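You operate a simulated robot arm through the tools that you are given. There is no shell and no other tool. Be economical: measure what you need, move in short steps, check, and stop when the job is done.

The job below is to be done with a simulated two-armed robot. You get a single attempt, and the scene is never put back.

TASK
Take the blue cloth from the grey table and lay it out flat on the far end of the grey table.

It is judged by the outcome, as a careful person would: the job done as asked, and still so three seconds after it is handed in. It fails if anything else is knocked over, pushed out of place, dropped, spilled or broken. Flat cloth is picked up by pressing the open fingertips on it (5 to 10 N) and closing them slowly along it; thin cloth reads only 2 to 8 mm in the jaws.

THE ROBOT
Two 7-joint arms with two-finger parallel grippers on one trunk, on a base that drives. Base frame: it is fixed to the floor where the robot stands at the start and does not move with it; the origin is under the middle of the robot, x ahead of it, y to its left, z up; the surface under the hand at the start is at about z = 750. Readings come in mm, rad, newtons and seconds.
The left shoulder is at the start at [85, 182, 1015], the right one opposite. With the tool pointing down near the work surface each hand reaches from about 320 to 760 mm from the robot's upright axis, wherever it stands, measured 20 degrees to its own side. Places, roughly: far end of the grey table [600, 800, 800]. Payload 3.91 kg a hand.
Tool frame (each hand has its own): the origin (TCP) lies between the finger pads and is the grasp point; the fingertips stand 30 mm ahead of it; z points along the fingers, y is the line along which they close. Largest opening 110 mm; finger width 20, thickness 10; the body of the gripper, 48 by 112 mm, starts 55 mm behind the TCP.
Orientation is that of the tool frame in the base frame, as a unit quaternion [w, x, y, z]. With the fingers straight down and closing along the base's y, the tool's x points along the base's -x, its y along +y and its z along -z.

THE INTERFACE
- The arms move only by the tool drive_tool. It takes "left_rows", "right_rows" or both (then of equal length, played together; a hand with none holds still); each is a list of rows, each a list of 7 numbers: the turn, a rotation vector about the tool's x, y, z in degrees, then the shift along the tool's x, y, z in mm, then the finger opening in mm, from 0 to 110. In form: [[rx, ry, rz, tx, ty, tz, jaw], ...]. A call has 1 to 12 rows; each row shifts and turns the commanded pose from where the row before left it, along the tool's axes as they then stand. Each row takes 0.2 s and may step no farther than 50 mm and 0.15 rad from the row before; otherwise, or with a gripper value out of range, the whole call is refused. Where a pose cannot be reached the arm comes as near as it can. A force on the tool above 40 N (or 10 N above the force at the start of the call, whichever is more), or a blocked arm, ends the call early, and 0.2 s more pass. The fingers move at their own pace (about 72 mm/s each) and stop on an object; they squeeze with about 35 N. The grip force told is the motor's: it shows also when the fingers shut on nothing. Time passes only in rows, and 0.2 s behind the last, so rows that do not move let the fingers close. The reply holds the time, the measured pose of the TCP, the force on the tool along the base axes, the opening and the grip force, in the units named above and with some noise, with the torque about the TCP (base axes, N m) and any sound that the robot's microphone picked up.
- Cameras (640 x 400 px; columns grow to the right, rows downward): "scene" is now at [223.7, 46, 1190.5]; the picture's right is [0.53, -0.85, 0.00], its down [-0.53, -0.33, -0.78] and it looks along [0.66, 0.41, -0.63] (base axes); focal length 214 px, centre (320, 200). "left" rides on the left gripper at [72, -17, -103] in its tool frame; the picture's right is [0.23, 0.97, 0.00], its down [-0.76, 0.18, -0.62] and it looks along [-0.61, 0.14, 0.78] (tool axes); focal length 222 px, centre (320, 200). "right" rides on the right gripper at [72, 17, -103] in its tool frame; the picture's right is [-0.23, 0.97, 0.00], its down [-0.76, -0.18, -0.62] and it looks along [-0.61, -0.14, 0.78] (tool axes); focal length 222 px, centre (320, 200). There is no depth. A picture from a camera that has moved, and an enlarged one, comes with that camera's place and axes in the base frame and with its lens.
- grab_frame(camera): a new picture of that camera. It takes no simulated time.
- slide_trunk(by): slides the trunk up (or, below 0, down) by that many mm; the arms and the scene camera ride with it, the base frame stays. It gives what a move gives, with no picture.
- steer(legs): drives the robot by 1 to 6 legs, each [ahead, left, turn to the left] in mm, mm and rad, along the robot's own axes; the way and the turn of a leg run together, so that a leg with both is an arc; at most 1500 mm and 3.142 rad a leg. The arms and the cameras ride along, it lands a little off, and it stops where it bumps. It gives what a move gives.
- aim_head(pan, tilt): turns the head with the scene camera to pan (to the left, within 1.396 rad either way) and tilt (down, from -0.506 to 1.204), counted from straight ahead of the robot. It gives what a move gives.
- enlarge(camera, box): a new picture of the part [left, top, right, bottom] of that camera's present view, enlarged. It takes no simulated time.
- finish_job(): hands the job in; it is judged then, once.

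Work in short steps. Places have to be worked out from the pictures, the camera data and where the tool is seen: move nearer, look again, correct. Check each grasp and each placing, and mend what went wrong. You have 120 turns and 92 pictures in all, those below and enlarged ones among them. Open the grippers and draw the arms clear of the work before you hand the job in, unless the task says otherwise; then end with one line.

The tools are called as a command line: name --argument value ..., lists and objects as JSON in quotes. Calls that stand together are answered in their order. drive_tool: Moves the arms, as the interface text tells. Its arguments: {"type":"object","properties":{"left_rows":{"type":"array"},"right_rows":{"type":"array"}},"required":[]} The other tools are called the same way: slide_trunk (by) slides the trunk up or down; steer (legs) drives the base; aim_head (pan, tilt) turns the head that bears the scene camera; grab_frame (camera) takes a picture; enlarge (camera, box) takes an enlarged picture of a part of a camera's view; finish_job () hands the job in.

At the start:

```text
t: 0.0
left_eef_pos: [326.8, 501.3, 992.6]
left_orientation: [-0.001, 0.0, 1.0, 0.001]
left_force: [-0.5, -0.4, -0.2]
left_moment: [0.02, -0.04, -0.01]
left_grip_width: 110.2
left_gripper_force: 0.0
right_eef_pos: [431.2, 36.6, 1090.4]
right_orientation: [0.001, 0.0, 1.0, 0.0]
right_force: [-0.4, 0.2, -0.1]
right_moment: [0.01, -0.01, 0.0]
right_grip_width: 109.7
right_gripper_force: 0.0
trunk travel left (down, up): [-275.0, 239.0]
robot x, y, heading: [2.2, 0.3, 0.001]
head pan, tilt: [0.56, 0.677]
```

scene: 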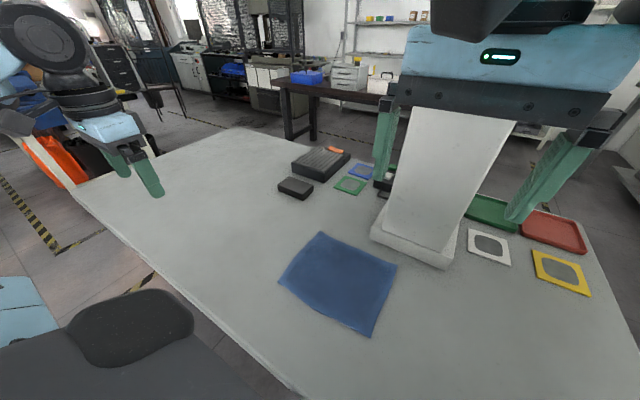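
right: 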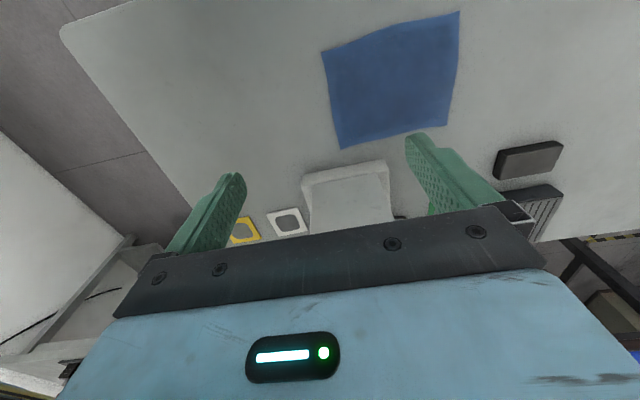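
left: 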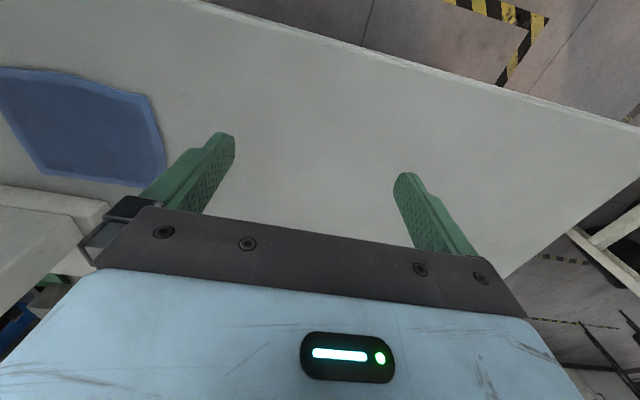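

The cloth lies at about x 392–572, y 47–258 on the table (z≈750). I plan to pinch its two near corners, one with each hand and closing along x, so first I drive to centre the robot on it and aim the head down.

steer --legs '[[-60, 150, 0]]'

aim_head --pan 0.0 --tilt 0.9

grab_frame --camera "scene"

```text
t: 1.9
left_eef_pos: [268.5, 649.5, 991.9]
left_orientation: [0.0, 0.001, 1.0, -0.001]
left_force: [0.5, 0.4, 1.1]
left_moment: [-0.02, -0.02, 0.03]
left_grip_width: 110.1
left_gripper_force: 0.0
right_eef_pos: [371.8, 186.1, 1089.9]
right_orientation: [0.0, 0.0, 1.0, 0.0]
right_force: [0.5, 0.3, 0.2]
right_moment: [-0.02, 0.0, 0.04]
right_grip_width: 109.7
right_gripper_force: 0.0
trunk travel left (down, up): [-275.0, 239.0]
robot x, y, heading: [-59.3, 145.3, -0.003]
head pan, tilt: [0.56, 0.677]
```

```text
t: 2.9
left_eef_pos: [267.8, 649.8, 992.4]
left_orientation: [-0.001, 0.0, 1.0, 0.001]
left_force: [-0.2, 0.5, 0.1]
left_moment: [0.0, -0.02, -0.02]
left_grip_width: 110.0
left_gripper_force: 0.0
right_eef_pos: [371.7, 183.9, 1089.8]
right_orientation: [0.0, 0.0, 1.0, 0.0]
right_force: [0.5, 0.7, -0.5]
right_moment: [0.0, -0.01, -0.01]
right_grip_width: 109.9
right_gripper_force: 0.1
trunk travel left (down, up): [-275.0, 239.0]
robot x, y, heading: [-58.0, 149.9, 0.004]
head pan, tilt: [0.0, 0.901]
```

```text
88 pictures are left
camera scene: at [167.9, 149.0, 1172.4], right [0.0, -1.0, 0.0], down [-0.78, 0.0, -0.62], along [0.62, 0.0, -0.78], focal length 214 px, centre (320, 200)
```

scene: 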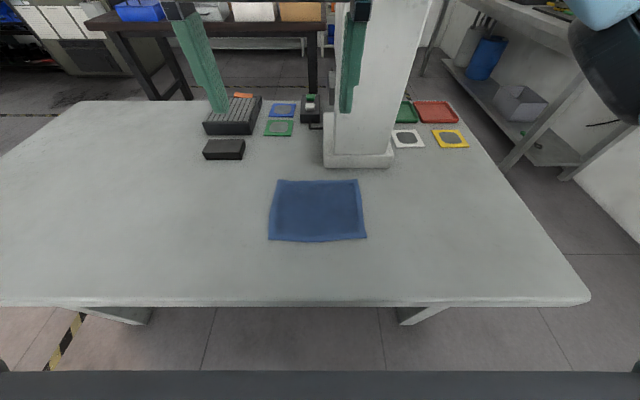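

Refined corners: near-left (391,263), near-right (396,47), far edge x≈573; there is a tall pillar at x>655. Rotate both hands so the fingers close along x, with the cameras outward.

drive_tool --left_rows '[[0, 0, 8.18, 0, 0, 0, 60], [0, 0, 8.18, 0, 0, 0, 60], [0, 0, 8.18, 0, 0, 0, 60], [0, 0, 8.18, 0, 0, 0, 60], [0, 0, 8.18, 0, 0, 0, 60], [0, 0, 8.18, 0, 0, 0, 60], [0, 0, 8.18, 0, 0, 0, 60], [0, 0, 8.18, 0, 0, 0, 60], [0, 0, 8.18, 0, 0, 0, 60], [0, 0, 8.18, 0, 0, 0, 60], [0, 0, 8.2, 0, 0, 0, 60]]' --right_rows '[[0, 0, -8.18, 0, 0, 0, 60], [0, 0, -8.18, 0, 0, 0, 60], [0, 0, -8.18, 0, 0, 0, 60], [0, 0, -8.18, 0, 0, 0, 60], [0, 0, -8.18, 0, 0, 0, 60], [0, 0, -8.18, 0, 0, 0, 60], [0, 0, -8.18, 0, 0, 0, 60], [0, 0, -8.18, 0, 0, 0, 60], [0, 0, -8.18, 0, 0, 0, 60], [0, 0, -8.18, 0, 0, 0, 60], [0, 0, -8.2, 0, 0, 0, 60]]'

```text
t: 5.3
left_eef_pos: [268.3, 649.3, 992.2]
left_orientation: [-0.001, 0.708, 0.706, 0.001]
left_force: [-0.3, 0.4, -0.7]
left_moment: [-0.03, 0.01, 0.02]
left_grip_width: 60.0
left_gripper_force: 0.1
right_eef_pos: [333.3, 183.7, 1075.5]
right_orientation: [0.001, -0.706, 0.708, 0.0]
right_force: [0.7, 1.4, -0.1]
right_moment: [0.0, 0.01, 0.01]
right_grip_width: 60.0
right_gripper_force: 0.1
right hand out of reach, approached as far as the arm can: row 10, 11
trunk travel left (down, up): [-275.0, 239.0]
robot x, y, heading: [-59.9, 150.3, 0.002]
head pan, tilt: [0.0, 0.901]
```

Both are rotated; the right was close to its limit there. Move them over the near corners at z≈950.

drive_tool --left_rows '[[0, 0, 0, -46, 14.6, 4.7, 60], [0, 0, 0, -46, 14.6, 4.7, 60], [0, 0, 0, -46, 14.6, 4.7, 60], [0, 0, 0, -46, 14.6, 4.7, 60], [0, 0, 0, -46, 14.6, 4.7, 60], [0, 0, 0, -46, 14.6, 4.7, 60], [0, 0, 0, -46, 14.6, 4.7, 60], [0, 0, 0, -46, 14.6, 4.7, 60], [0, 0, 0, -46, 14.6, 4.7, 60]]' --right_rows '[[0, 0, 0, 20, -3.1, 15.5, 60], [0, 0, 0, 20, -3.1, 15.5, 60], [0, 0, 0, 20, -3.1, 15.5, 60], [0, 0, 0, 20, -3.1, 15.5, 60], [0, 0, 0, 20, -3.1, 15.5, 60], [0, 0, 0, 9, -3.1, 15.5, 60], [0, 0, 0, 0, -3.1, 15.5, 60], [0, 0, 0, 0, -3.1, 15.5, 60], [0, 0, 0, 0, -3.1, 15.5, 60]]'

grab_frame --camera "scene"

grab_frame --camera "left"

grab_frame --camera "right"

```text
t: 7.3
left_eef_pos: [396.7, 265.5, 949.2]
left_orientation: [0.0, 0.706, 0.708, 0.002]
left_force: [-0.2, -0.2, -0.2]
left_moment: [0.04, -0.02, -0.01]
left_grip_width: 59.9
left_gripper_force: 0.0
left hand out of reach, approached as far as the arm can: row 9
right_eef_pos: [338.9, 76.4, 939.3]
right_orientation: [0.002, -0.706, 0.708, -0.001]
right_force: [-1.0, 0.5, 0.5]
right_moment: [0.0, -0.01, 0.0]
right_grip_width: 60.0
right_gripper_force: 0.1
right hand out of reach, approached as far as the arm can: row 4, 5, 6, 8, 9
trunk travel left (down, up): [-275.0, 239.0]
robot x, y, heading: [-58.2, 150.7, -0.0]
head pan, tilt: [0.0, 0.901]
```

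```text
87 pictures are left
camera scene: at [168.2, 148.8, 1172.3], right [0.0, -1.0, 0.0], down [-0.78, 0.0, -0.62], along [0.62, 0.0, -0.78], focal length 214 px, centre (320, 200)
```

scene: 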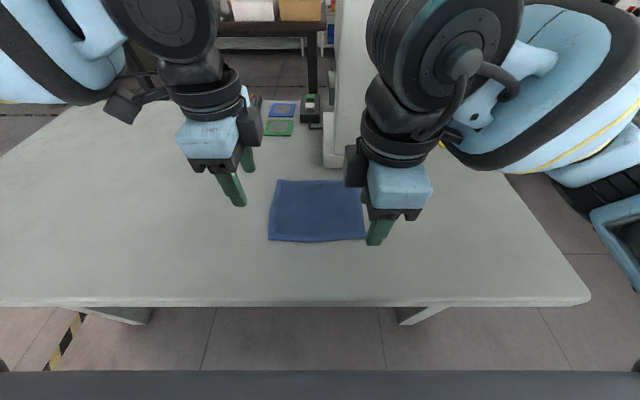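

```text
86 pictures are left
camera left: at [379.5, 338.8, 1052.1], right [0.97, 0.23, 0.0], down [0.18, -0.76, 0.62], along [0.15, -0.61, -0.78], focal length 222 px, centre (320, 200)
```

left: 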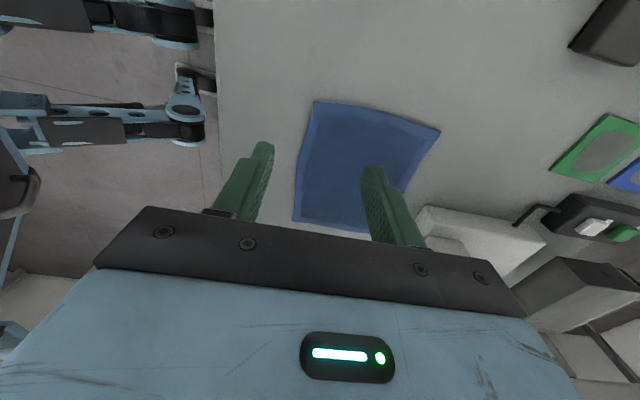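

```text
85 pictures are left
camera right: at [323.4, 5.4, 1041.7], right [-0.97, 0.23, 0.0], down [0.18, 0.76, 0.62], along [0.14, 0.61, -0.78], focal length 222 px, centre (320, 200)
```

right: 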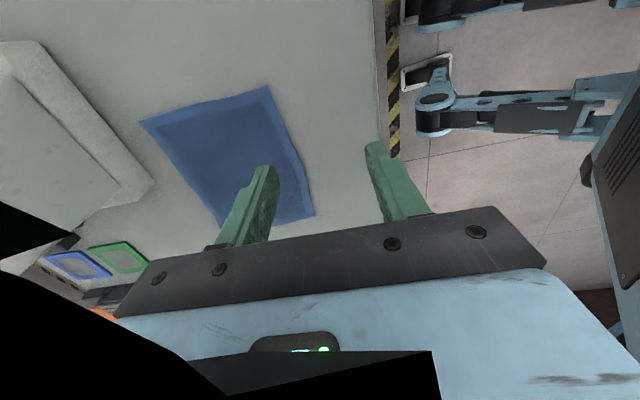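

Fully rotated poses hit a wrist limit. Instead I'll turn the hands the other way to 45°, so each closes along its near corner's diagonal; first spread them, then rotate.

drive_tool --left_rows '[[0, 0, 0, 40, 0, 0, 40], [0, 0, -8.4, 0, 0, 0, 40], [0, 0, -8.4, 0, 0, 0, 40], [0, 0, -8.4, 0, 0, 0, 40], [0, 0, -8.4, 0, 0, 0, 40], [0, 0, -8.4, 0, 0, 0, 40], [0, 0, -8.4, 0, 0, 0, 40], [0, 0, -8.4, 0, 0, 0, 40], [0, 0, -8.4, 0, 0, 0, 40], [0, 0, -8.4, 0, 0, 0, 40], [0, 0, -8.4, 0, 0, 0, 40], [0, 0, -6, 0, 0, 0, 40]]' --right_rows '[[0, 0, 0, 40, 0, 0, 40], [0, 0, 8.4, 0, 0, 0, 40], [0, 0, 8.4, 0, 0, 0, 40], [0, 0, 8.4, 0, 0, 0, 40], [0, 0, 8.4, 0, 0, 0, 40], [0, 0, 8.4, 0, 0, 0, 40], [0, 0, 8.4, 0, 0, 0, 40], [0, 0, 8.4, 0, 0, 0, 40], [0, 0, 8.4, 0, 0, 0, 40], [0, 0, 8.4, 0, 0, 0, 40], [0, 0, 8.4, 0, 0, 0, 40], [0, 0, 6, 0, 0, 0, 40]]'

drive_tool --left_rows '[[0, 0, -7.5, 0, 0, 0, 40], [0, 0, -7.5, 0, 0, 0, 40], [0, 0, -7.5, 0, 0, 0, 40], [0, 0, -7.5, 0, 0, 0, 40], [0, 0, -7.5, 0, 0, 0, 40], [0, 0, -7.5, 0, 0, 0, 40], [0, 0, 0, 0, 0, 0, 40]]' --right_rows '[[0, 0, 7.5, 0, 0, 0, 40], [0, 0, 7.5, 0, 0, 0, 40], [0, 0, 7.5, 0, 0, 0, 40], [0, 0, 7.5, 0, 0, 0, 40], [0, 0, 7.5, 0, 0, 0, 40], [0, 0, 7.5, 0, 0, 0, 40], [0, 0, 0, 0, 0, 0, 40]]'

grab_frame --camera "scene"

grab_frame --camera "left"

```text
t: 9.9
left_eef_pos: [394.3, 305.5, 949.5]
left_orientation: [0.0, -0.001, 1.0, 0.001]
left_force: [0.9, 0.5, -0.4]
left_moment: [-0.06, 0.01, 0.01]
left_grip_width: 40.0
left_gripper_force: 0.0
right_eef_pos: [328.6, 42.9, 939.3]
right_orientation: [0.0, 0.001, 1.0, 0.0]
right_force: [0.4, -0.1, 0.4]
right_moment: [0.01, -0.01, -0.01]
right_grip_width: 40.1
right_gripper_force: 0.1
right hand out of reach, approached as far as the arm can: row 1
trunk travel left (down, up): [-275.0, 239.0]
robot x, y, heading: [-58.1, 147.7, -0.0]
head pan, tilt: [0.0, 0.901]
```

```text
t: 11.5
left_eef_pos: [395.2, 306.4, 949.2]
left_orientation: [0.001, -0.384, 0.923, 0.0]
left_force: [0.7, -0.1, -0.2]
left_moment: [-0.03, -0.05, 0.01]
left_grip_width: 40.1
left_gripper_force: 0.0
right_eef_pos: [328.5, 42.2, 939.7]
right_orientation: [-0.001, 0.383, 0.924, 0.0]
right_force: [1.1, 0.3, -0.3]
right_moment: [0.0, 0.02, -0.02]
right_grip_width: 40.0
right_gripper_force: 0.2
trunk travel left (down, up): [-275.0, 239.0]
robot x, y, heading: [-60.0, 146.7, 0.001]
head pan, tilt: [0.0, 0.901]
```

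```text
84 pictures are left
camera scene: at [167.9, 148.9, 1172.4], right [0.0, -1.0, 0.0], down [-0.78, 0.0, -0.62], along [0.62, 0.0, -0.78], focal length 214 px, centre (320, 200)
```

scene: 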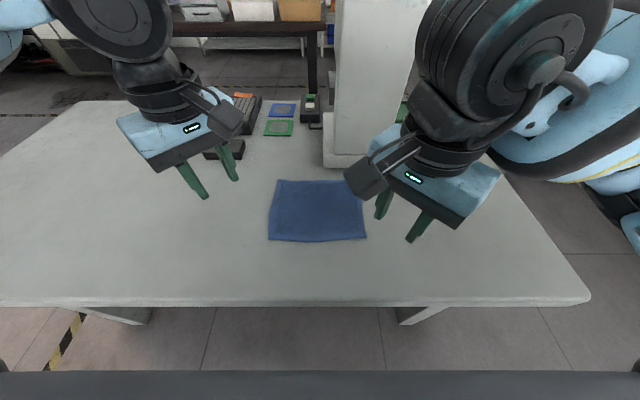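

```text
83 pictures are left
camera left: at [354.5, 243.9, 1052.7], right [-0.85, 0.53, 0.0], down [0.41, 0.66, 0.62], along [0.33, 0.53, -0.78], focal length 222 px, centre (320, 200)
```

left: 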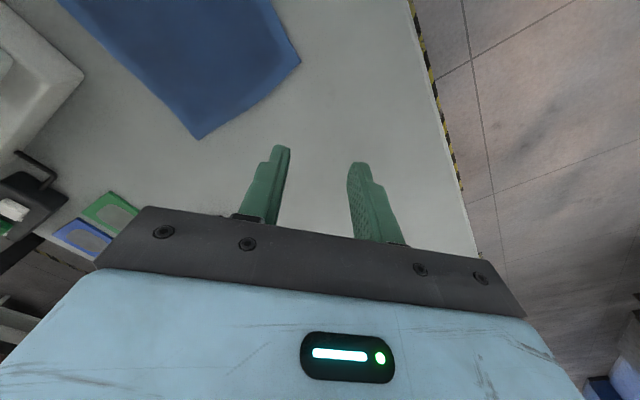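

Camera triangulation agrees on table z=750. Now move over the points 40 mm inside each near corner along its diagonal and drop to z≈830.

drive_tool --left_rows '[[0, 0, 0, 8.3, -17.1, 30, 40], [0, 0, 0, 8.3, -17.1, 30, 40], [0, 0, 0, 8.3, -17.1, 30, 40], [0, 0, 0, 8.3, -17.1, 29, 40], [0, 0, 0, 0, 0, 0, 40]]' --right_rows '[[0, 0, 0, -11, 22.7, 27.5, 40], [0, 0, 0, -11, 22.7, 27.5, 40], [0, 0, 0, -11, 22.7, 27.5, 40], [0, 0, 0, -11, 22.7, 27.5, 40], [0, 0, 0, 0, 0, 0, 40]]'

grab_frame --camera "scene"

grab_frame --camera "left"

grab_frame --camera "right"

```text
t: 12.7
left_eef_pos: [427.3, 268.7, 841.2]
left_orientation: [0.001, -0.383, 0.924, -0.001]
left_force: [0.3, 0.4, -1.1]
left_moment: [0.0, -0.01, -0.02]
left_grip_width: 40.2
left_gripper_force: 0.1
left hand out of reach, approached as far as the arm can: row 3, 4
right_eef_pos: [423.1, 74.7, 828.1]
right_orientation: [0.001, 0.383, 0.924, 0.001]
right_force: [-0.1, 0.3, -0.1]
right_moment: [0.0, -0.02, 0.0]
right_grip_width: 40.1
right_gripper_force: 0.0
trunk travel left (down, up): [-275.0, 239.0]
robot x, y, heading: [-57.9, 146.4, -0.001]
head pan, tilt: [0.0, 0.901]
```

```text
82 pictures are left
camera scene: at [167.0, 148.6, 1172.6], right [0.0, -1.0, 0.0], down [-0.78, 0.0, -0.62], along [0.62, 0.0, -0.78], focal length 214 px, centre (320, 200)
```

scene: 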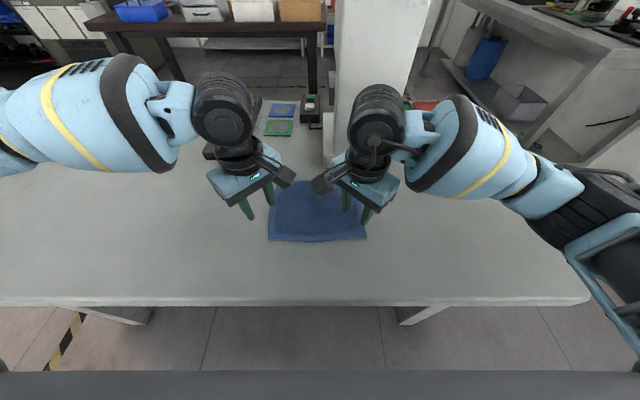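

```text
81 pictures are left
camera left: at [387.5, 207.3, 943.6], right [-0.85, 0.53, 0.0], down [0.41, 0.66, 0.62], along [0.33, 0.53, -0.78], focal length 222 px, centre (320, 200)
```

left: 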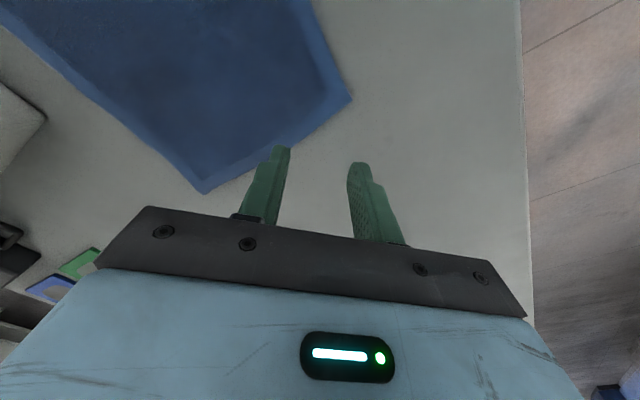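

```text
80 pictures are left
camera right: at [384.6, 139.2, 930.8], right [0.85, 0.53, 0.0], down [0.41, -0.66, 0.62], along [0.33, -0.53, -0.78], focal length 222 px, centre (320, 200)
```

right: 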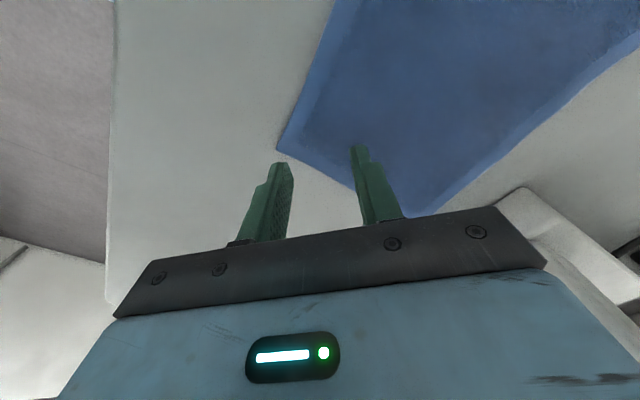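

The left hand stopped short, with the two wrist modules close together. Reduce the yaw to ±20° so they clear each other, with a smaller opening near the corners.

drive_tool --left_rows '[[0, 0, 8.33, 0, 0, 0, 32], [0, 0, 8.33, 0, 0, 0, 32], [0, 0, 8.34, 0, 0, 0, 32], [0, 0, 0, 10, -13, 13, 32], [0, 0, 0, 9.3, -13.7, 13, 32], [0, 0, 0, 0, 0, 0, 32]]' --right_rows '[[0, 0, -8.33, 0, 0, 0, 32], [0, 0, -8.33, 0, 0, 0, 32], [0, 0, -8.34, 0, 0, 0, 32], [0, 0, 0, 1, -1, 6, 32], [0, 0, 0, 1, -1.5, 7, 32], [0, 0, 0, 0, 0, 0, 32]]'

grab_frame --camera "left"

grab_frame --camera "right"

```text
t: 14.1
left_eef_pos: [429.5, 269.9, 822.3]
left_orientation: [0.0, -0.174, 0.985, 0.001]
left_force: [0.3, 0.8, -0.5]
left_moment: [0.0, 0.0, -0.01]
left_grip_width: 32.0
left_gripper_force: 0.0
left hand out of reach, approached as far as the arm can: row 4, 5
right_eef_pos: [421.6, 74.3, 815.9]
right_orientation: [0.001, 0.173, 0.985, -0.001]
right_force: [0.8, -0.2, -0.2]
right_moment: [0.0, 0.02, -0.01]
right_grip_width: 32.0
right_gripper_force: 0.1
trunk travel left (down, up): [-275.0, 239.0]
robot x, y, heading: [-62.1, 146.5, -0.002]
head pan, tilt: [0.0, 0.901]
```

```text
79 pictures are left
camera left: at [367.2, 230.9, 924.5], right [-0.55, 0.84, 0.0], down [0.65, 0.43, 0.62], along [0.52, 0.34, -0.78], focal length 222 px, centre (320, 200)
```

left: 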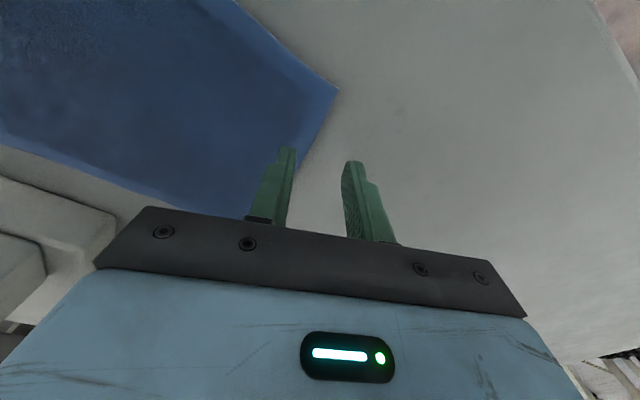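

```text
78 pictures are left
camera right: at [359.5, 116.0, 918.3], right [0.55, 0.84, 0.0], down [0.66, -0.43, 0.62], along [0.52, -0.34, -0.78], focal length 222 px, centre (320, 200)
```

right: 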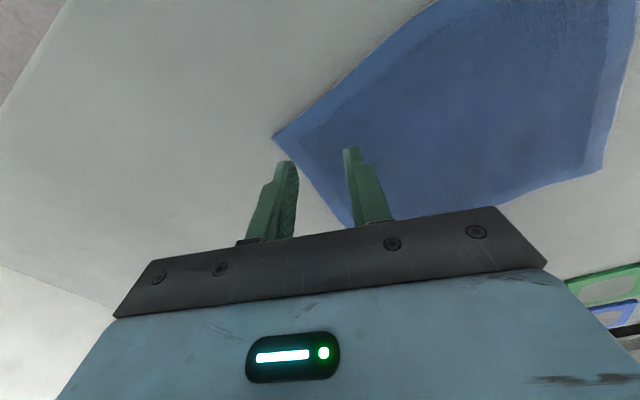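

The left arm's limit appears to be its inward y (about 120 left of the robot's axis), not a collision. Shift the robot right 50 mm so both corners fall within reach.

steer --legs '[[0, -50, 0]]'

```text
t: 15.2
left_eef_pos: [430.6, 221.8, 820.3]
left_orientation: [0.0, -0.174, 0.985, 0.001]
left_force: [0.5, -0.1, -0.4]
left_moment: [0.02, 0.01, 0.02]
left_grip_width: 32.0
left_gripper_force: 0.2
right_eef_pos: [419.3, 25.6, 816.1]
right_orientation: [-0.001, 0.174, 0.985, 0.0]
right_force: [0.3, -0.8, 0.4]
right_moment: [0.03, -0.05, -0.01]
right_grip_width: 31.6
right_gripper_force: 0.0
trunk travel left (down, up): [-275.0, 239.0]
robot x, y, heading: [-58.9, 99.4, 0.001]
head pan, tilt: [0.0, 0.901]
```

Now both targets are within reach; go to left (416,237), right (420,73) at z≈800.

drive_tool --left_rows '[[0, 0, 0, 4.2, 9.6, 0, 32], [0, 0, 0, 4.3, 9.7, 0, 32], [0, 0, 0, 0, 0, 20, 32], [0, 0, 0, 0, 0, 0, 32]]' --right_rows '[[0, 0, 0, 7.7, 22.4, 0, 32], [0, 0, 0, 7.8, 22.4, 0, 32], [0, 0, 0, 0, 0, 16, 32], [0, 0, 0, 0, 0, 0, 32]]'

grab_frame --camera "left"

grab_frame --camera "right"

grab_frame --camera "scene"

```text
t: 16.2
left_eef_pos: [414.9, 238.2, 802.8]
left_orientation: [0.0, -0.173, 0.985, 0.0]
left_force: [0.1, 0.9, -0.6]
left_moment: [-0.03, -0.04, 0.01]
left_grip_width: 32.0
left_gripper_force: 0.0
right_eef_pos: [421.1, 72.9, 800.7]
right_orientation: [0.001, 0.173, 0.985, 0.0]
right_force: [0.5, 0.1, -0.2]
right_moment: [0.0, -0.01, -0.03]
right_grip_width: 31.8
right_gripper_force: 0.0
trunk travel left (down, up): [-275.0, 239.0]
robot x, y, heading: [-56.5, 101.8, -0.001]
head pan, tilt: [0.0, 0.901]
```

```text
77 pictures are left
camera left: at [352.0, 198.0, 904.4], right [-0.55, 0.84, 0.0], down [0.65, 0.43, 0.62], along [0.52, 0.34, -0.78], focal length 222 px, centre (320, 200)
```

left: 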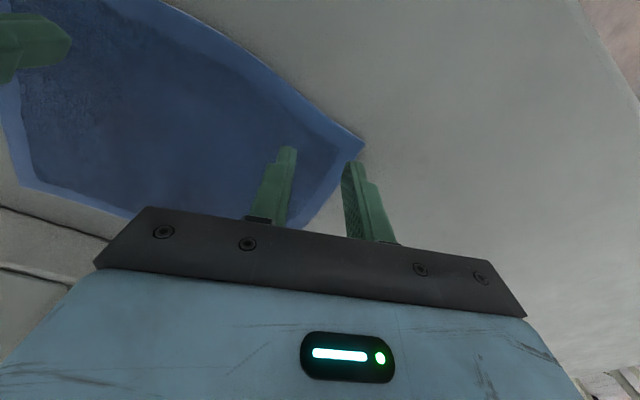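

```text
76 pictures are left
camera right: at [359.2, 114.5, 903.3], right [0.55, 0.84, 0.0], down [0.65, -0.43, 0.62], along [0.52, -0.34, -0.78], focal length 222 px, centre (320, 200)
```

right: 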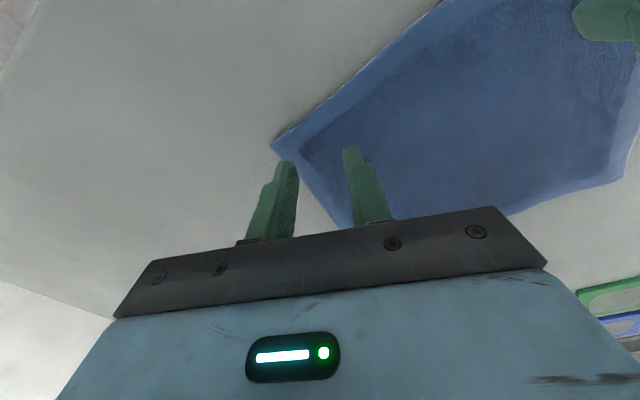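

```text
75 pictures are left
camera scene: at [167.7, 100.5, 1172.4], right [0.0, -1.0, 0.0], down [-0.78, 0.0, -0.62], along [0.62, 0.0, -0.78], focal length 214 px, centre (320, 200)
```

scene: 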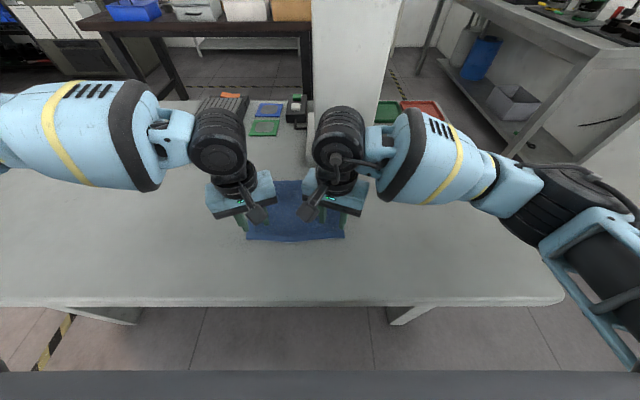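

Outer fingertips would land right at the edges, so move both 8 mm inward and descend to just above the cloth.

drive_tool --left_rows '[[0, 0, 0, 0, -8, 0, 32], [0, 0, 0, 0, 0, 9, 32], [0, 0, 0, 0, 0, 9, 32], [0, 0, 0, 0, 0, 2, 32], [0, 0, 0, 0, 0, 0, 32]]' --right_rows '[[0, 0, 0, 0, 8, 0, 32], [0, 0, 0, 0, 0, 8, 32], [0, 0, 0, 0, 0, 8, 32], [0, 0, 0, 0, 0, 2, 32], [0, 0, 0, 0, 0, 0, 32]]'

```text
t: 17.4
left_eef_pos: [418.3, 229.3, 782.4]
left_orientation: [0.002, -0.174, 0.985, 0.001]
left_force: [1.3, 2.0, 9.8]
left_moment: [0.05, -0.02, -0.04]
left_grip_width: 32.1
left_gripper_force: 0.1
right_eef_pos: [424.7, 79.3, 783.2]
right_orientation: [0.001, 0.173, 0.985, 0.001]
right_force: [1.2, -0.7, 5.7]
right_moment: [-0.01, -0.05, -0.01]
right_grip_width: 32.0
right_gripper_force: 0.0
trunk travel left (down, up): [-275.0, 239.0]
robot x, y, heading: [-56.7, 98.9, -0.0]
head pan, tilt: [0.0, 0.901]
```

Contact forces are 9.8 and 5.7 N, which is in the wanted range. Close slowly on both.

drive_tool --left_rows '[[0, 0, 0, 0, 0, 0, 29], [0, 0, 0, 0, 0, 0, 26], [0, 0, 0, 0, 0, 0, 23], [0, 0, 0, 0, 0, 0, 20], [0, 0, 0, 0, 0, 0, 17], [0, 0, 0, 0, 0, 0, 14], [0, 0, 0, 0, 0, 0, 11], [0, 0, 0, 0, 0, 0, 8], [0, 0, 0, 0, 0, 0, 5], [0, 0, 0, 0, 0, 0, 2], [0, 0, 0, 0, 0, 0, 0], [0, 0, 0, 0, 0, 0, 0]]' --right_rows '[[0, 0, 0, 0, 0, 0.4, 29], [0, 0, 0, 0, 0, 0, 26], [0, 0, 0, 0, 0, 0, 23], [0, 0, 0, 0, 0, 0, 20], [0, 0, 0, 0, 0, 0, 17], [0, 0, 0, 0, 0, 0, 14], [0, 0, 0, 0, 0, 0, 11], [0, 0, 0, 0, 0, 0, 8], [0, 0, 0, 0, 0, 0, 5], [0, 0, 0, 0, 0, 0, 2], [0, 0, 0, 0, 0, 0, 0], [0, 0, 0, 0, 0, 0, 0]]'

grab_frame --camera "left"

grab_frame --camera "right"

```text
t: 20.0
left_eef_pos: [417.1, 228.7, 784.2]
left_orientation: [0.001, -0.173, 0.985, -0.001]
left_force: [0.1, -15.0, 11.3]
left_moment: [-0.4, 0.05, 0.03]
left_grip_width: 3.3
left_gripper_force: 34.9
right_eef_pos: [423.6, 81.6, 783.8]
right_orientation: [0.001, 0.173, 0.985, 0.002]
right_force: [-1.2, 13.8, 11.3]
right_moment: [0.38, 0.02, 0.04]
right_grip_width: 3.6
right_gripper_force: 34.7
trunk travel left (down, up): [-275.0, 239.0]
robot x, y, heading: [-56.2, 100.3, 0.0]
head pan, tilt: [0.0, 0.901]
```

```text
74 pictures are left
camera left: at [354.0, 188.7, 885.6], right [-0.55, 0.84, 0.0], down [0.65, 0.43, 0.62], along [0.52, 0.34, -0.78], focal length 222 px, centre (320, 200)
```

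left: 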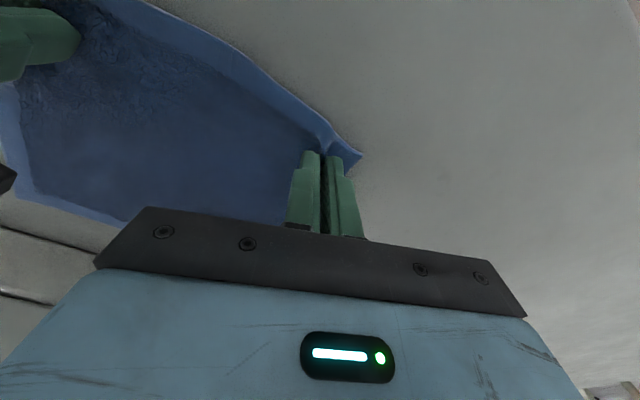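

```text
73 pictures are left
camera right: at [361.4, 121.9, 885.4], right [0.55, 0.84, 0.0], down [0.65, -0.43, 0.62], along [0.52, -0.34, -0.78], focal length 222 px, centre (320, 200)
```

right: 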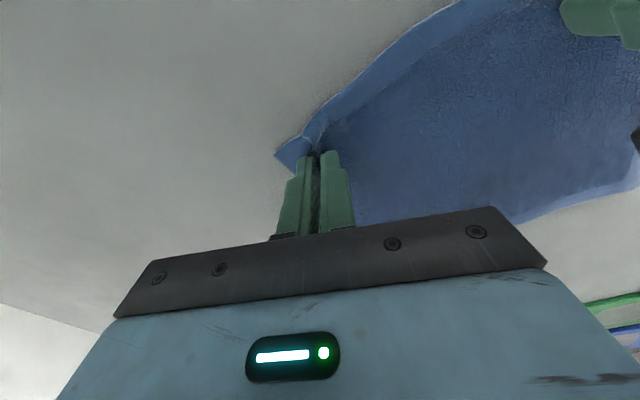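

Both grips hold cloth (3.3 and 3.6 mm, 35 N), with the cloth taut between them. Relax slightly and lift both together to z≈1000.

drive_tool --left_rows '[[0, 0, 0, 0, -2, -5, 0], [0, 0, 0, 0, 0, -20, 0], [0, 0, 0, 0, 0, -24, 0], [0, 0, 0, 0, 0, -24, 0], [0, 0, 0, 0, 0, -24, 0], [0, 0, 0, 0, 0, -24, 0], [0, 0, 0, 0, 0, -24, 0], [0, 0, 0, 0, 0, -24, 0], [0, 0, 0, 0, 0, -24, 0], [0, 0, 0, 0, 0, -24, 0], [0, 0, 0, 0, 0, 0, 0]]' --right_rows '[[0, 0, 0, 0, 2, -5, 0], [0, 0, 0, 0, 0, -20, 0], [0, 0, 0, 0, 0, -24, 0], [0, 0, 0, 0, 0, -24, 0], [0, 0, 0, 0, 0, -24, 0], [0, 0, 0, 0, 0, -24, 0], [0, 0, 0, 0, 0, -24, 0], [0, 0, 0, 0, 0, -24, 0], [0, 0, 0, 0, 0, -24, 0], [0, 0, 0, 0, 0, -24, 0], [0, 0, 0, 0, 0, 0, 0]]'

grab_frame --camera "scene"

grab_frame --camera "left"

```text
t: 22.4
left_eef_pos: [420.7, 232.6, 998.1]
left_orientation: [0.0, -0.173, 0.985, -0.001]
left_force: [0.2, -18.6, -0.1]
left_moment: [-0.59, -0.02, -0.02]
left_grip_width: 3.3
left_gripper_force: 35.3
left hand out of reach, approached as far as the arm can: row 10
right_eef_pos: [425.4, 83.6, 998.6]
right_orientation: [0.0, 0.173, 0.985, 0.002]
right_force: [0.0, 18.5, -0.1]
right_moment: [0.59, 0.04, 0.04]
right_grip_width: 3.6
right_gripper_force: 34.8
trunk travel left (down, up): [-275.0, 239.0]
robot x, y, heading: [-55.6, 97.7, -0.0]
head pan, tilt: [0.0, 0.901]
```

```text
72 pictures are left
camera scene: at [168.1, 100.2, 1172.3], right [0.0, -1.0, 0.0], down [-0.78, 0.0, -0.62], along [0.62, 0.0, -0.78], focal length 214 px, centre (320, 200)
```

scene: 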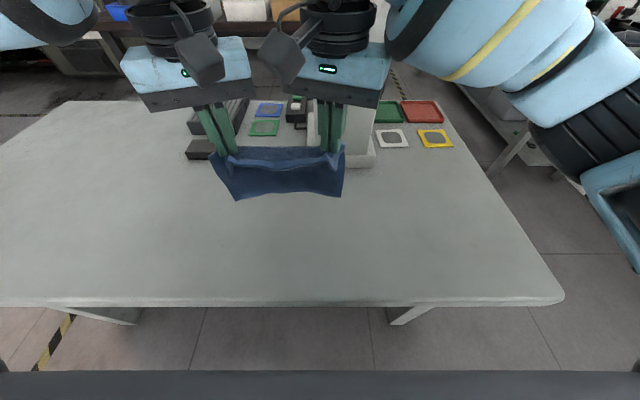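

```text
71 pictures are left
camera left: at [357.5, 193.8, 1101.1], right [-0.55, 0.84, 0.0], down [0.66, 0.43, 0.62], along [0.52, 0.34, -0.78], focal length 222 px, centre (320, 200)
```

left: 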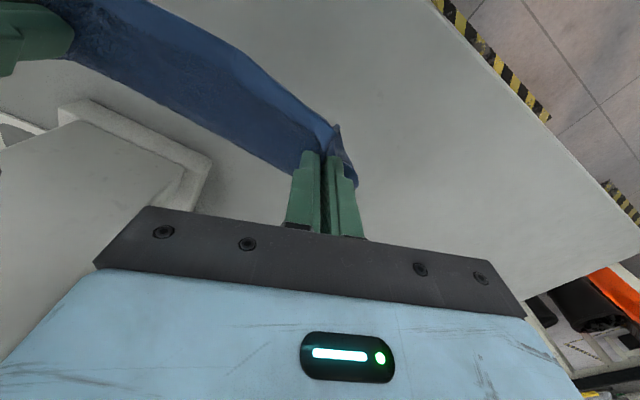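

The cloth hangs cleanly between both hands. Drive left along the table to bring it to y≈800, then a bit ahead.

steer --legs '[[0, 645, 0], [55, 0, 0]]'

grab_frame --camera "scene"

```text
t: 29.2
left_eef_pos: [480.2, 883.5, 997.0]
left_orientation: [0.0, -0.168, 0.986, -0.001]
left_force: [2.1, -20.7, 0.7]
left_moment: [-0.6, 0.01, 0.03]
left_grip_width: 3.4
left_gripper_force: 35.0
right_eef_pos: [484.4, 734.8, 997.4]
right_orientation: [-0.001, 0.178, 0.984, 0.002]
right_force: [0.0, 19.9, -0.5]
right_moment: [0.61, 0.05, 0.02]
right_grip_width: 3.6
right_gripper_force: 34.9
trunk travel left (down, up): [-275.0, 239.0]
robot x, y, heading: [0.9, 753.4, -0.007]
head pan, tilt: [0.0, 0.901]
```

```text
70 pictures are left
camera scene: at [226.6, 752.7, 1172.1], right [-0.01, -1.0, 0.0], down [-0.78, 0.01, -0.62], along [0.62, -0.01, -0.78], focal length 214 px, centre (320, 200)
```

scene: 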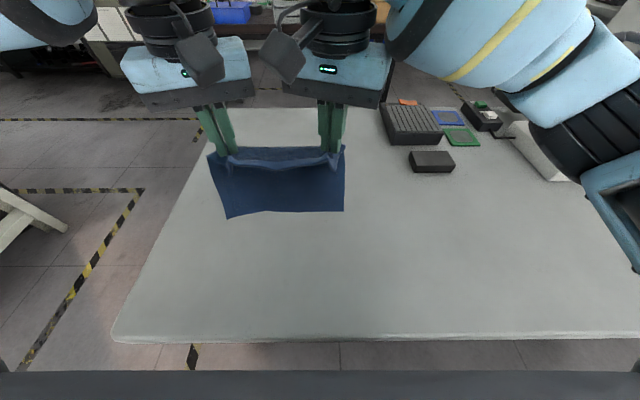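

The cloth is centred at y≈809 over clear table. Move hands forward 210 mm at height so that the laying stroke can come back toward the robot.

drive_tool --left_rows '[[0, 0, 0, -19.7, -7.2, 0, 0], [0, 0, 0, -19.7, -7.2, 0, 0], [0, 0, 0, -19.7, -7.2, 0, 0], [0, 0, 0, -19.7, -7.2, 0, 0], [0, 0, 0, -19.7, -7.2, 0, 0], [0, 0, 0, -19.7, -7.2, 0, 0], [0, 0, 0, -19.7, -7.2, 0, 0], [0, 0, 0, -19.7, -7.2, 0, 0], [0, 0, 0, -19.7, -7.2, 0, 0], [0, 0, 0, -19.7, -7.2, 0, 0], [0, 0, 0, 0, 0, 0, 0]]' --right_rows '[[0, 0, 0, -19.7, 7.2, 0, 0], [0, 0, 0, -19.7, 7.2, 0, 0], [0, 0, 0, -19.7, 7.2, 0, 0], [0, 0, 0, -19.7, 7.2, 0, 0], [0, 0, 0, -19.7, 7.2, 0, 0], [0, 0, 0, -19.7, 7.2, 0, 0], [0, 0, 0, -19.7, 7.2, 0, 0], [0, 0, 0, -19.7, 7.2, 0, 0], [0, 0, 0, -19.7, 7.2, 0, 0], [0, 0, 0, -19.7, 7.2, 0, 0], [0, 0, 0, 0, 0, 0, 0]]'

grab_frame --camera "scene"

```text
t: 29.9
left_eef_pos: [515.5, 893.6, 1001.0]
left_orientation: [0.003, -0.165, 0.986, -0.011]
left_force: [1.4, -21.6, -1.5]
left_moment: [-0.66, 0.0, -0.02]
left_grip_width: 3.5
left_gripper_force: 35.0
left hand out of reach, approached as far as the arm can: row 1, 2, 3
right_eef_pos: [525.3, 742.2, 999.4]
right_orientation: [-0.001, 0.171, 0.985, 0.011]
right_force: [-1.4, 20.5, 1.5]
right_moment: [0.66, 0.03, 0.06]
right_grip_width: 3.4
right_gripper_force: 35.3
trunk travel left (down, up): [-275.0, 239.0]
robot x, y, heading: [2.2, 751.9, -0.007]
head pan, tilt: [0.0, 0.901]
stopped in row 3 (right hand): the force on the tool passed its limit at 41 N (the readings are from after the stop); the commanded pose is now the measured one
```

```text
69 pictures are left
camera scene: at [225.1, 752.7, 1172.5], right [-0.01, -1.0, 0.0], down [-0.78, 0.01, -0.62], along [0.62, -0.01, -0.78], focal length 214 px, centre (320, 200)
```

scene: 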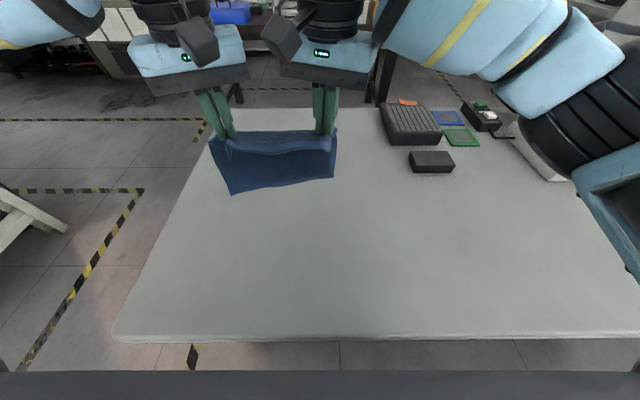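

The left arm's inward limit grows with reach, so the hands need to sit further left relative to the robot. Move both hands +50 in y to test the right arm's range.

drive_tool --left_rows '[[0, 0, 0, -3.4, 9.4, 0, 0], [0, 0, 0, -3.4, 9.4, 0, 0], [0, 0, 0, -3.4, 9.4, 0, 0], [0, 0, 0, -3.4, 9.4, 0, 0], [0, 0, 0, -3.4, 9.4, 0, 0], [0, 0, 0, 0, 0, 0, 0]]' --right_rows '[[0, 0, 0, 3.4, 10, 0, 0], [0, 0, 0, 3.4, 10, 0, 0], [0, 0, 0, 3.4, 9.4, 0, 0], [0, 0, 0, 3.4, 9.4, 0, 0], [0, 0, 0, 3.4, 9.4, 0, 0], [0, 0, 0, 0, 0, 0, 0]]'

```text
t: 31.3
left_eef_pos: [515.9, 946.4, 1000.0]
left_orientation: [0.003, -0.167, 0.986, -0.01]
left_force: [3.4, -30.7, 0.0]
left_moment: [-0.97, -0.09, -0.07]
left_grip_width: 3.5
left_gripper_force: 35.0
right_eef_pos: [529.4, 789.8, 1000.0]
right_orientation: [0.0, 0.172, 0.985, 0.011]
right_force: [-2.4, 30.6, 0.3]
right_moment: [0.95, 0.07, 0.1]
right_grip_width: 4.3
right_gripper_force: 34.5
trunk travel left (down, up): [-275.0, 239.0]
robot x, y, heading: [-2.0, 754.4, -0.007]
head pan, tilt: [0.0, 0.901]
```

Both arms reach there, but tension rose to 30 N. Close the spacing by about 8 mm and even out x.

drive_tool --left_rows '[[0, 0, 0, -5, -3.8, 0, 0], [0, 0, 0, -5, -3.8, 0, 0], [0, 0, 0, 0, 0, 0, 0]]' --right_rows '[[0, 0, 0, 1, 2.5, 0, 0], [0, 0, 0, 1, 2.5, 0, 0], [0, 0, 0, 0, 0, 0, 0]]'

steer --legs '[[0, -55, 0]]'

```text
t: 32.1
left_eef_pos: [528.0, 943.8, 1000.5]
left_orientation: [0.003, -0.167, 0.986, -0.008]
left_force: [-0.3, -13.1, 0.0]
left_moment: [-0.42, 0.04, -0.02]
left_grip_width: 3.5
left_gripper_force: 34.9
right_eef_pos: [528.1, 793.2, 1000.5]
right_orientation: [-0.001, 0.174, 0.985, 0.007]
right_force: [0.5, 13.9, 0.3]
right_moment: [0.46, -0.01, 0.05]
right_grip_width: 3.5
right_gripper_force: 35.2
trunk travel left (down, up): [-275.0, 239.0]
robot x, y, heading: [1.0, 755.8, -0.011]
head pan, tilt: [0.0, 0.901]
```

```text
t: 33.2
left_eef_pos: [526.5, 890.1, 999.3]
left_orientation: [0.002, -0.168, 0.986, -0.007]
left_force: [0.5, -10.9, -0.8]
left_moment: [-0.34, 0.0, -0.03]
left_grip_width: 3.3
left_gripper_force: 35.1
right_eef_pos: [527.2, 740.4, 999.0]
right_orientation: [-0.001, 0.174, 0.985, 0.008]
right_force: [0.2, 11.5, -0.7]
right_moment: [0.35, -0.01, 0.04]
right_grip_width: 3.0
right_gripper_force: 34.5
trunk travel left (down, up): [-275.0, 239.0]
robot x, y, heading: [-0.9, 697.1, -0.014]
head pan, tilt: [0.0, 0.901]
```

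Tension is down to about 11 N and the hands are centred at y≈815. Move forward 150 mm in small steps.

drive_tool --left_rows '[[0, 0, 0, -14.1, -5.1, 0, 0], [0, 0, 0, -14.1, -5.1, 0, 0], [0, 0, 0, -14.1, -5.1, 0, 0], [0, 0, 0, -14.1, -5.1, 0, 0], [0, 0, 0, -14.1, -5.1, 0, 0], [0, 0, 0, -14.1, -5.1, 0, 0], [0, 0, 0, -14.1, -5.1, 0, 0], [0, 0, 0, -14.1, -5.1, 0, 0], [0, 0, 0, -14.1, -5.1, 0, 0], [0, 0, 0, -14.1, -5.1, 0, 0], [0, 0, 0, 0, 0, 0, 0]]' --right_rows '[[0, 0, 0, -14.1, 5.1, 0, 0], [0, 0, 0, -14.1, 5.1, 0, 0], [0, 0, 0, -14.1, 5.1, 0, 0], [0, 0, 0, -14.1, 5.1, 0, 0], [0, 0, 0, -14.1, 5.1, 0, 0], [0, 0, 0, -14.1, 5.1, 0, 0], [0, 0, 0, -14.1, 5.1, 0, 0], [0, 0, 0, -14.1, 5.1, 0, 0], [0, 0, 0, -14.1, 5.1, 0, 0], [0, 0, 0, -14.1, 5.1, 0, 0], [0, 0, 0, 0, 0, 0, 0]]'

grab_frame --camera "scene"

```text
t: 34.7
left_eef_pos: [577.9, 881.2, 1002.0]
left_orientation: [0.006, -0.162, 0.987, -0.02]
left_force: [7.0, -25.6, -0.7]
left_moment: [-0.79, -0.19, -0.19]
left_grip_width: 3.4
left_gripper_force: 35.0
left hand out of reach, approached as far as the arm can: row 4, 5, 6, 7
right_eef_pos: [622.7, 727.8, 998.9]
right_orientation: [-0.012, 0.181, 0.983, 0.026]
right_force: [-7.7, 25.7, 0.3]
right_moment: [0.79, 0.23, 0.15]
right_grip_width: 3.7
right_gripper_force: 35.1
right hand out of reach, approached as far as the arm can: row 7
trunk travel left (down, up): [-275.0, 239.0]
robot x, y, heading: [-2.4, 702.8, -0.004]
head pan, tilt: [0.0, 0.901]
stopped in row 7 (left hand): the force on the tool passed its limit at 54 N (the readings are from after the stop); the commanded pose is now the measured one
```

```text
68 pictures are left
camera scene: at [225.3, 697.8, 1172.3], right [-0.01, -1.0, 0.0], down [-0.78, 0.01, -0.62], along [0.62, 0.0, -0.78], focal length 214 px, centre (320, 200)
```

scene: 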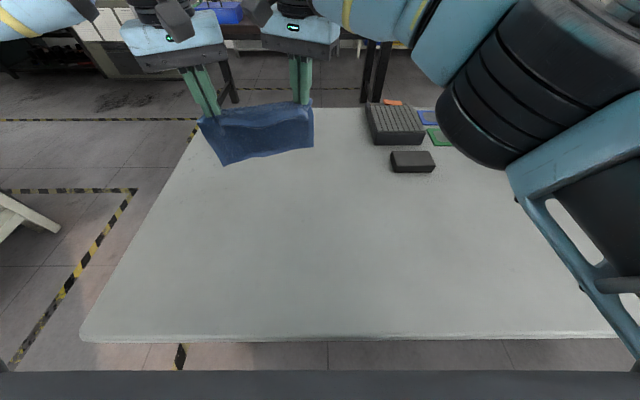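

Reaching out at this height with the tool down is limiting. Bring the right hand level with the left, then raise the trunk 200 so the hands work lower relative to the shoulders.

drive_tool --left_rows '[[0, 0, 0, 0, 0, 0, 0], [0, 0, 0, 0, 0, 0, 0], [0, 0, 0, 0, 0, 0, 0], [0, 0, 0, 0, 0, 0, 0], [0, 0, 0, 0, 0, 0, 0]]' --right_rows '[[0, 0, 0, 10, -2.6, 0, 0], [0, 0, 0, 10, -2.6, 0, 0], [0, 0, 0, 10, -2.5, 0, 0], [0, 0, 0, 11, -2.5, 0, 0], [0, 0, 0, 0, 0, 0, 0]]'

slide_trunk --by 200

```text
t: 35.9
left_eef_pos: [578.7, 885.3, 1000.8]
left_orientation: [0.004, -0.165, 0.986, -0.017]
left_force: [-0.1, -14.6, 0.2]
left_moment: [-0.51, -0.01, -0.13]
left_grip_width: 2.9
left_gripper_force: 34.7
right_eef_pos: [582.6, 733.2, 1000.4]
right_orientation: [-0.009, 0.184, 0.983, 0.02]
right_force: [-0.4, 15.1, 0.8]
right_moment: [0.53, -0.05, 0.07]
right_grip_width: 3.3
right_gripper_force: 34.8
trunk travel left (down, up): [-275.0, 239.0]
robot x, y, heading: [-0.7, 702.8, -0.009]
head pan, tilt: [0.0, 0.901]
```

```text
t: 37.3
left_eef_pos: [544.0, 880.5, 1227.9]
left_orientation: [0.091, -0.158, 0.983, -0.035]
left_force: [3.4, -16.5, -9.5]
left_moment: [-0.52, 0.02, -0.23]
left_grip_width: 2.6
left_gripper_force: 34.9
right_eef_pos: [573.5, 742.4, 1158.8]
right_orientation: [-0.001, 0.175, 0.984, 0.031]
right_force: [-2.8, 16.2, 8.5]
right_moment: [0.65, 0.03, 0.15]
right_grip_width: 3.4
right_gripper_force: 35.6
trunk travel left (down, up): [-419.0, 95.0]
robot x, y, heading: [-1.4, 699.1, -0.012]
head pan, tilt: [0.0, 0.901]
stopped: the force on the tool passed its limit at 44 N (the readings are from after the stop); the commanded pose is now the measured one
```

The trunk stopped partway and the left hand got tilted and 70 mm higher than the right. Correct the left's orientation and bring both level at about z=1100.

drive_tool --left_rows '[[-1.5, 2.4, -0.45, 0, 0, 18, 0], [-1.5, 2.4, -0.45, 0, 0, 18, 0], [-1.45, 2.4, -0.45, 0, 0, 18, 0], [-1.45, 2.4, -0.45, 0, 0, 18, 0], [0, 0, 0, 0, 0, 18, 0], [0, 0, 0, 0, 0, 18, 0], [0, 0, 0, 0, 0, 18, 0], [0, 0, 0, 0, 0, 0, 0]]' --right_rows '[[0, 0, 0, 0, 0, 4, 0], [0, 0, 0, 0, 0, 4, 0], [0, 0, 0, 0, 0, 4, 0], [0, 0, 0, 0, 0, 10, 0], [0, 0, 0, 0, 0, 10, 0], [0, 0, 0, 0, 0, 13, 0], [0, 0, 0, 0, 0, 13, 0], [0, 0, 0, 0, 0, 0, 0]]'

grab_frame --camera "scene"

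```text
t: 39.1
left_eef_pos: [540.3, 897.3, 1099.7]
left_orientation: [0.0, -0.176, 0.984, -0.001]
left_force: [5.5, -22.6, 0.0]
left_moment: [-0.75, -0.14, -0.2]
left_grip_width: 2.5
left_gripper_force: 35.1
left hand out of reach, approached as far as the arm can: row 1
right_eef_pos: [575.3, 741.9, 1097.9]
right_orientation: [-0.002, 0.177, 0.984, 0.028]
right_force: [-4.1, 23.0, -0.1]
right_moment: [0.7, 0.17, 0.19]
right_grip_width: 3.5
right_gripper_force: 34.5
trunk travel left (down, up): [-419.0, 95.0]
robot x, y, heading: [-0.1, 704.2, -0.01]
head pan, tilt: [0.0, 0.901]
```

```text
67 pictures are left
camera scene: at [177.6, 699.5, 1324.4], right [-0.01, -1.0, 0.0], down [-0.78, 0.01, -0.62], along [0.62, -0.01, -0.78], focal length 214 px, centre (320, 200)
```

scene: 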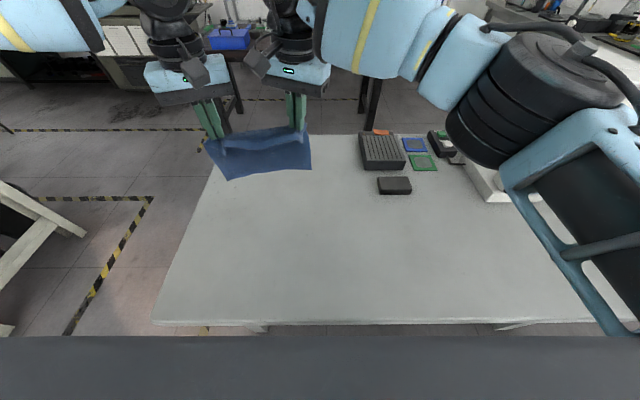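

Still held. Level the hands in x, then lower both to about z=1000, where reach is better with the raised trunk.

drive_tool --left_rows '[[0, 0, 0, -6, -4, 8, 0], [0, 0, 0, -6, -4, 12, 0], [0, 0, 0, 0, 0, 20, 0], [0, 0, 0, 0, 0, 20, 0], [0, 0, 0, 0, 0, 20, 0], [0, 0, 0, 0, 0, 20, 0], [0, 0, 0, 0, 0, 0, 0]]' --right_rows '[[0, 0, 0, 10, -3, 8, 0], [0, 0, 0, 9, -3, 12, 0], [0, 0, 0, 0, 0, 20, 0], [0, 0, 0, 0, 0, 20, 0], [0, 0, 0, 0, 0, 20, 0], [0, 0, 0, 0, 0, 20, 0], [0, 0, 0, 0, 0, 0, 0]]'

```text
t: 40.7
left_eef_pos: [555.1, 894.6, 996.9]
left_orientation: [0.0, -0.177, 0.984, 0.003]
left_force: [0.2, -3.8, -1.0]
left_moment: [-0.13, -0.01, -0.05]
left_grip_width: 2.2
left_gripper_force: 35.5
right_eef_pos: [558.2, 748.0, 998.8]
right_orientation: [-0.003, 0.178, 0.984, 0.028]
right_force: [-0.7, 4.2, -0.6]
right_moment: [0.08, -0.02, 0.03]
right_grip_width: 3.3
right_gripper_force: 35.5
trunk travel left (down, up): [-419.0, 95.0]
robot x, y, heading: [2.4, 705.1, -0.013]
head pan, tilt: [0.0, 0.901]
```

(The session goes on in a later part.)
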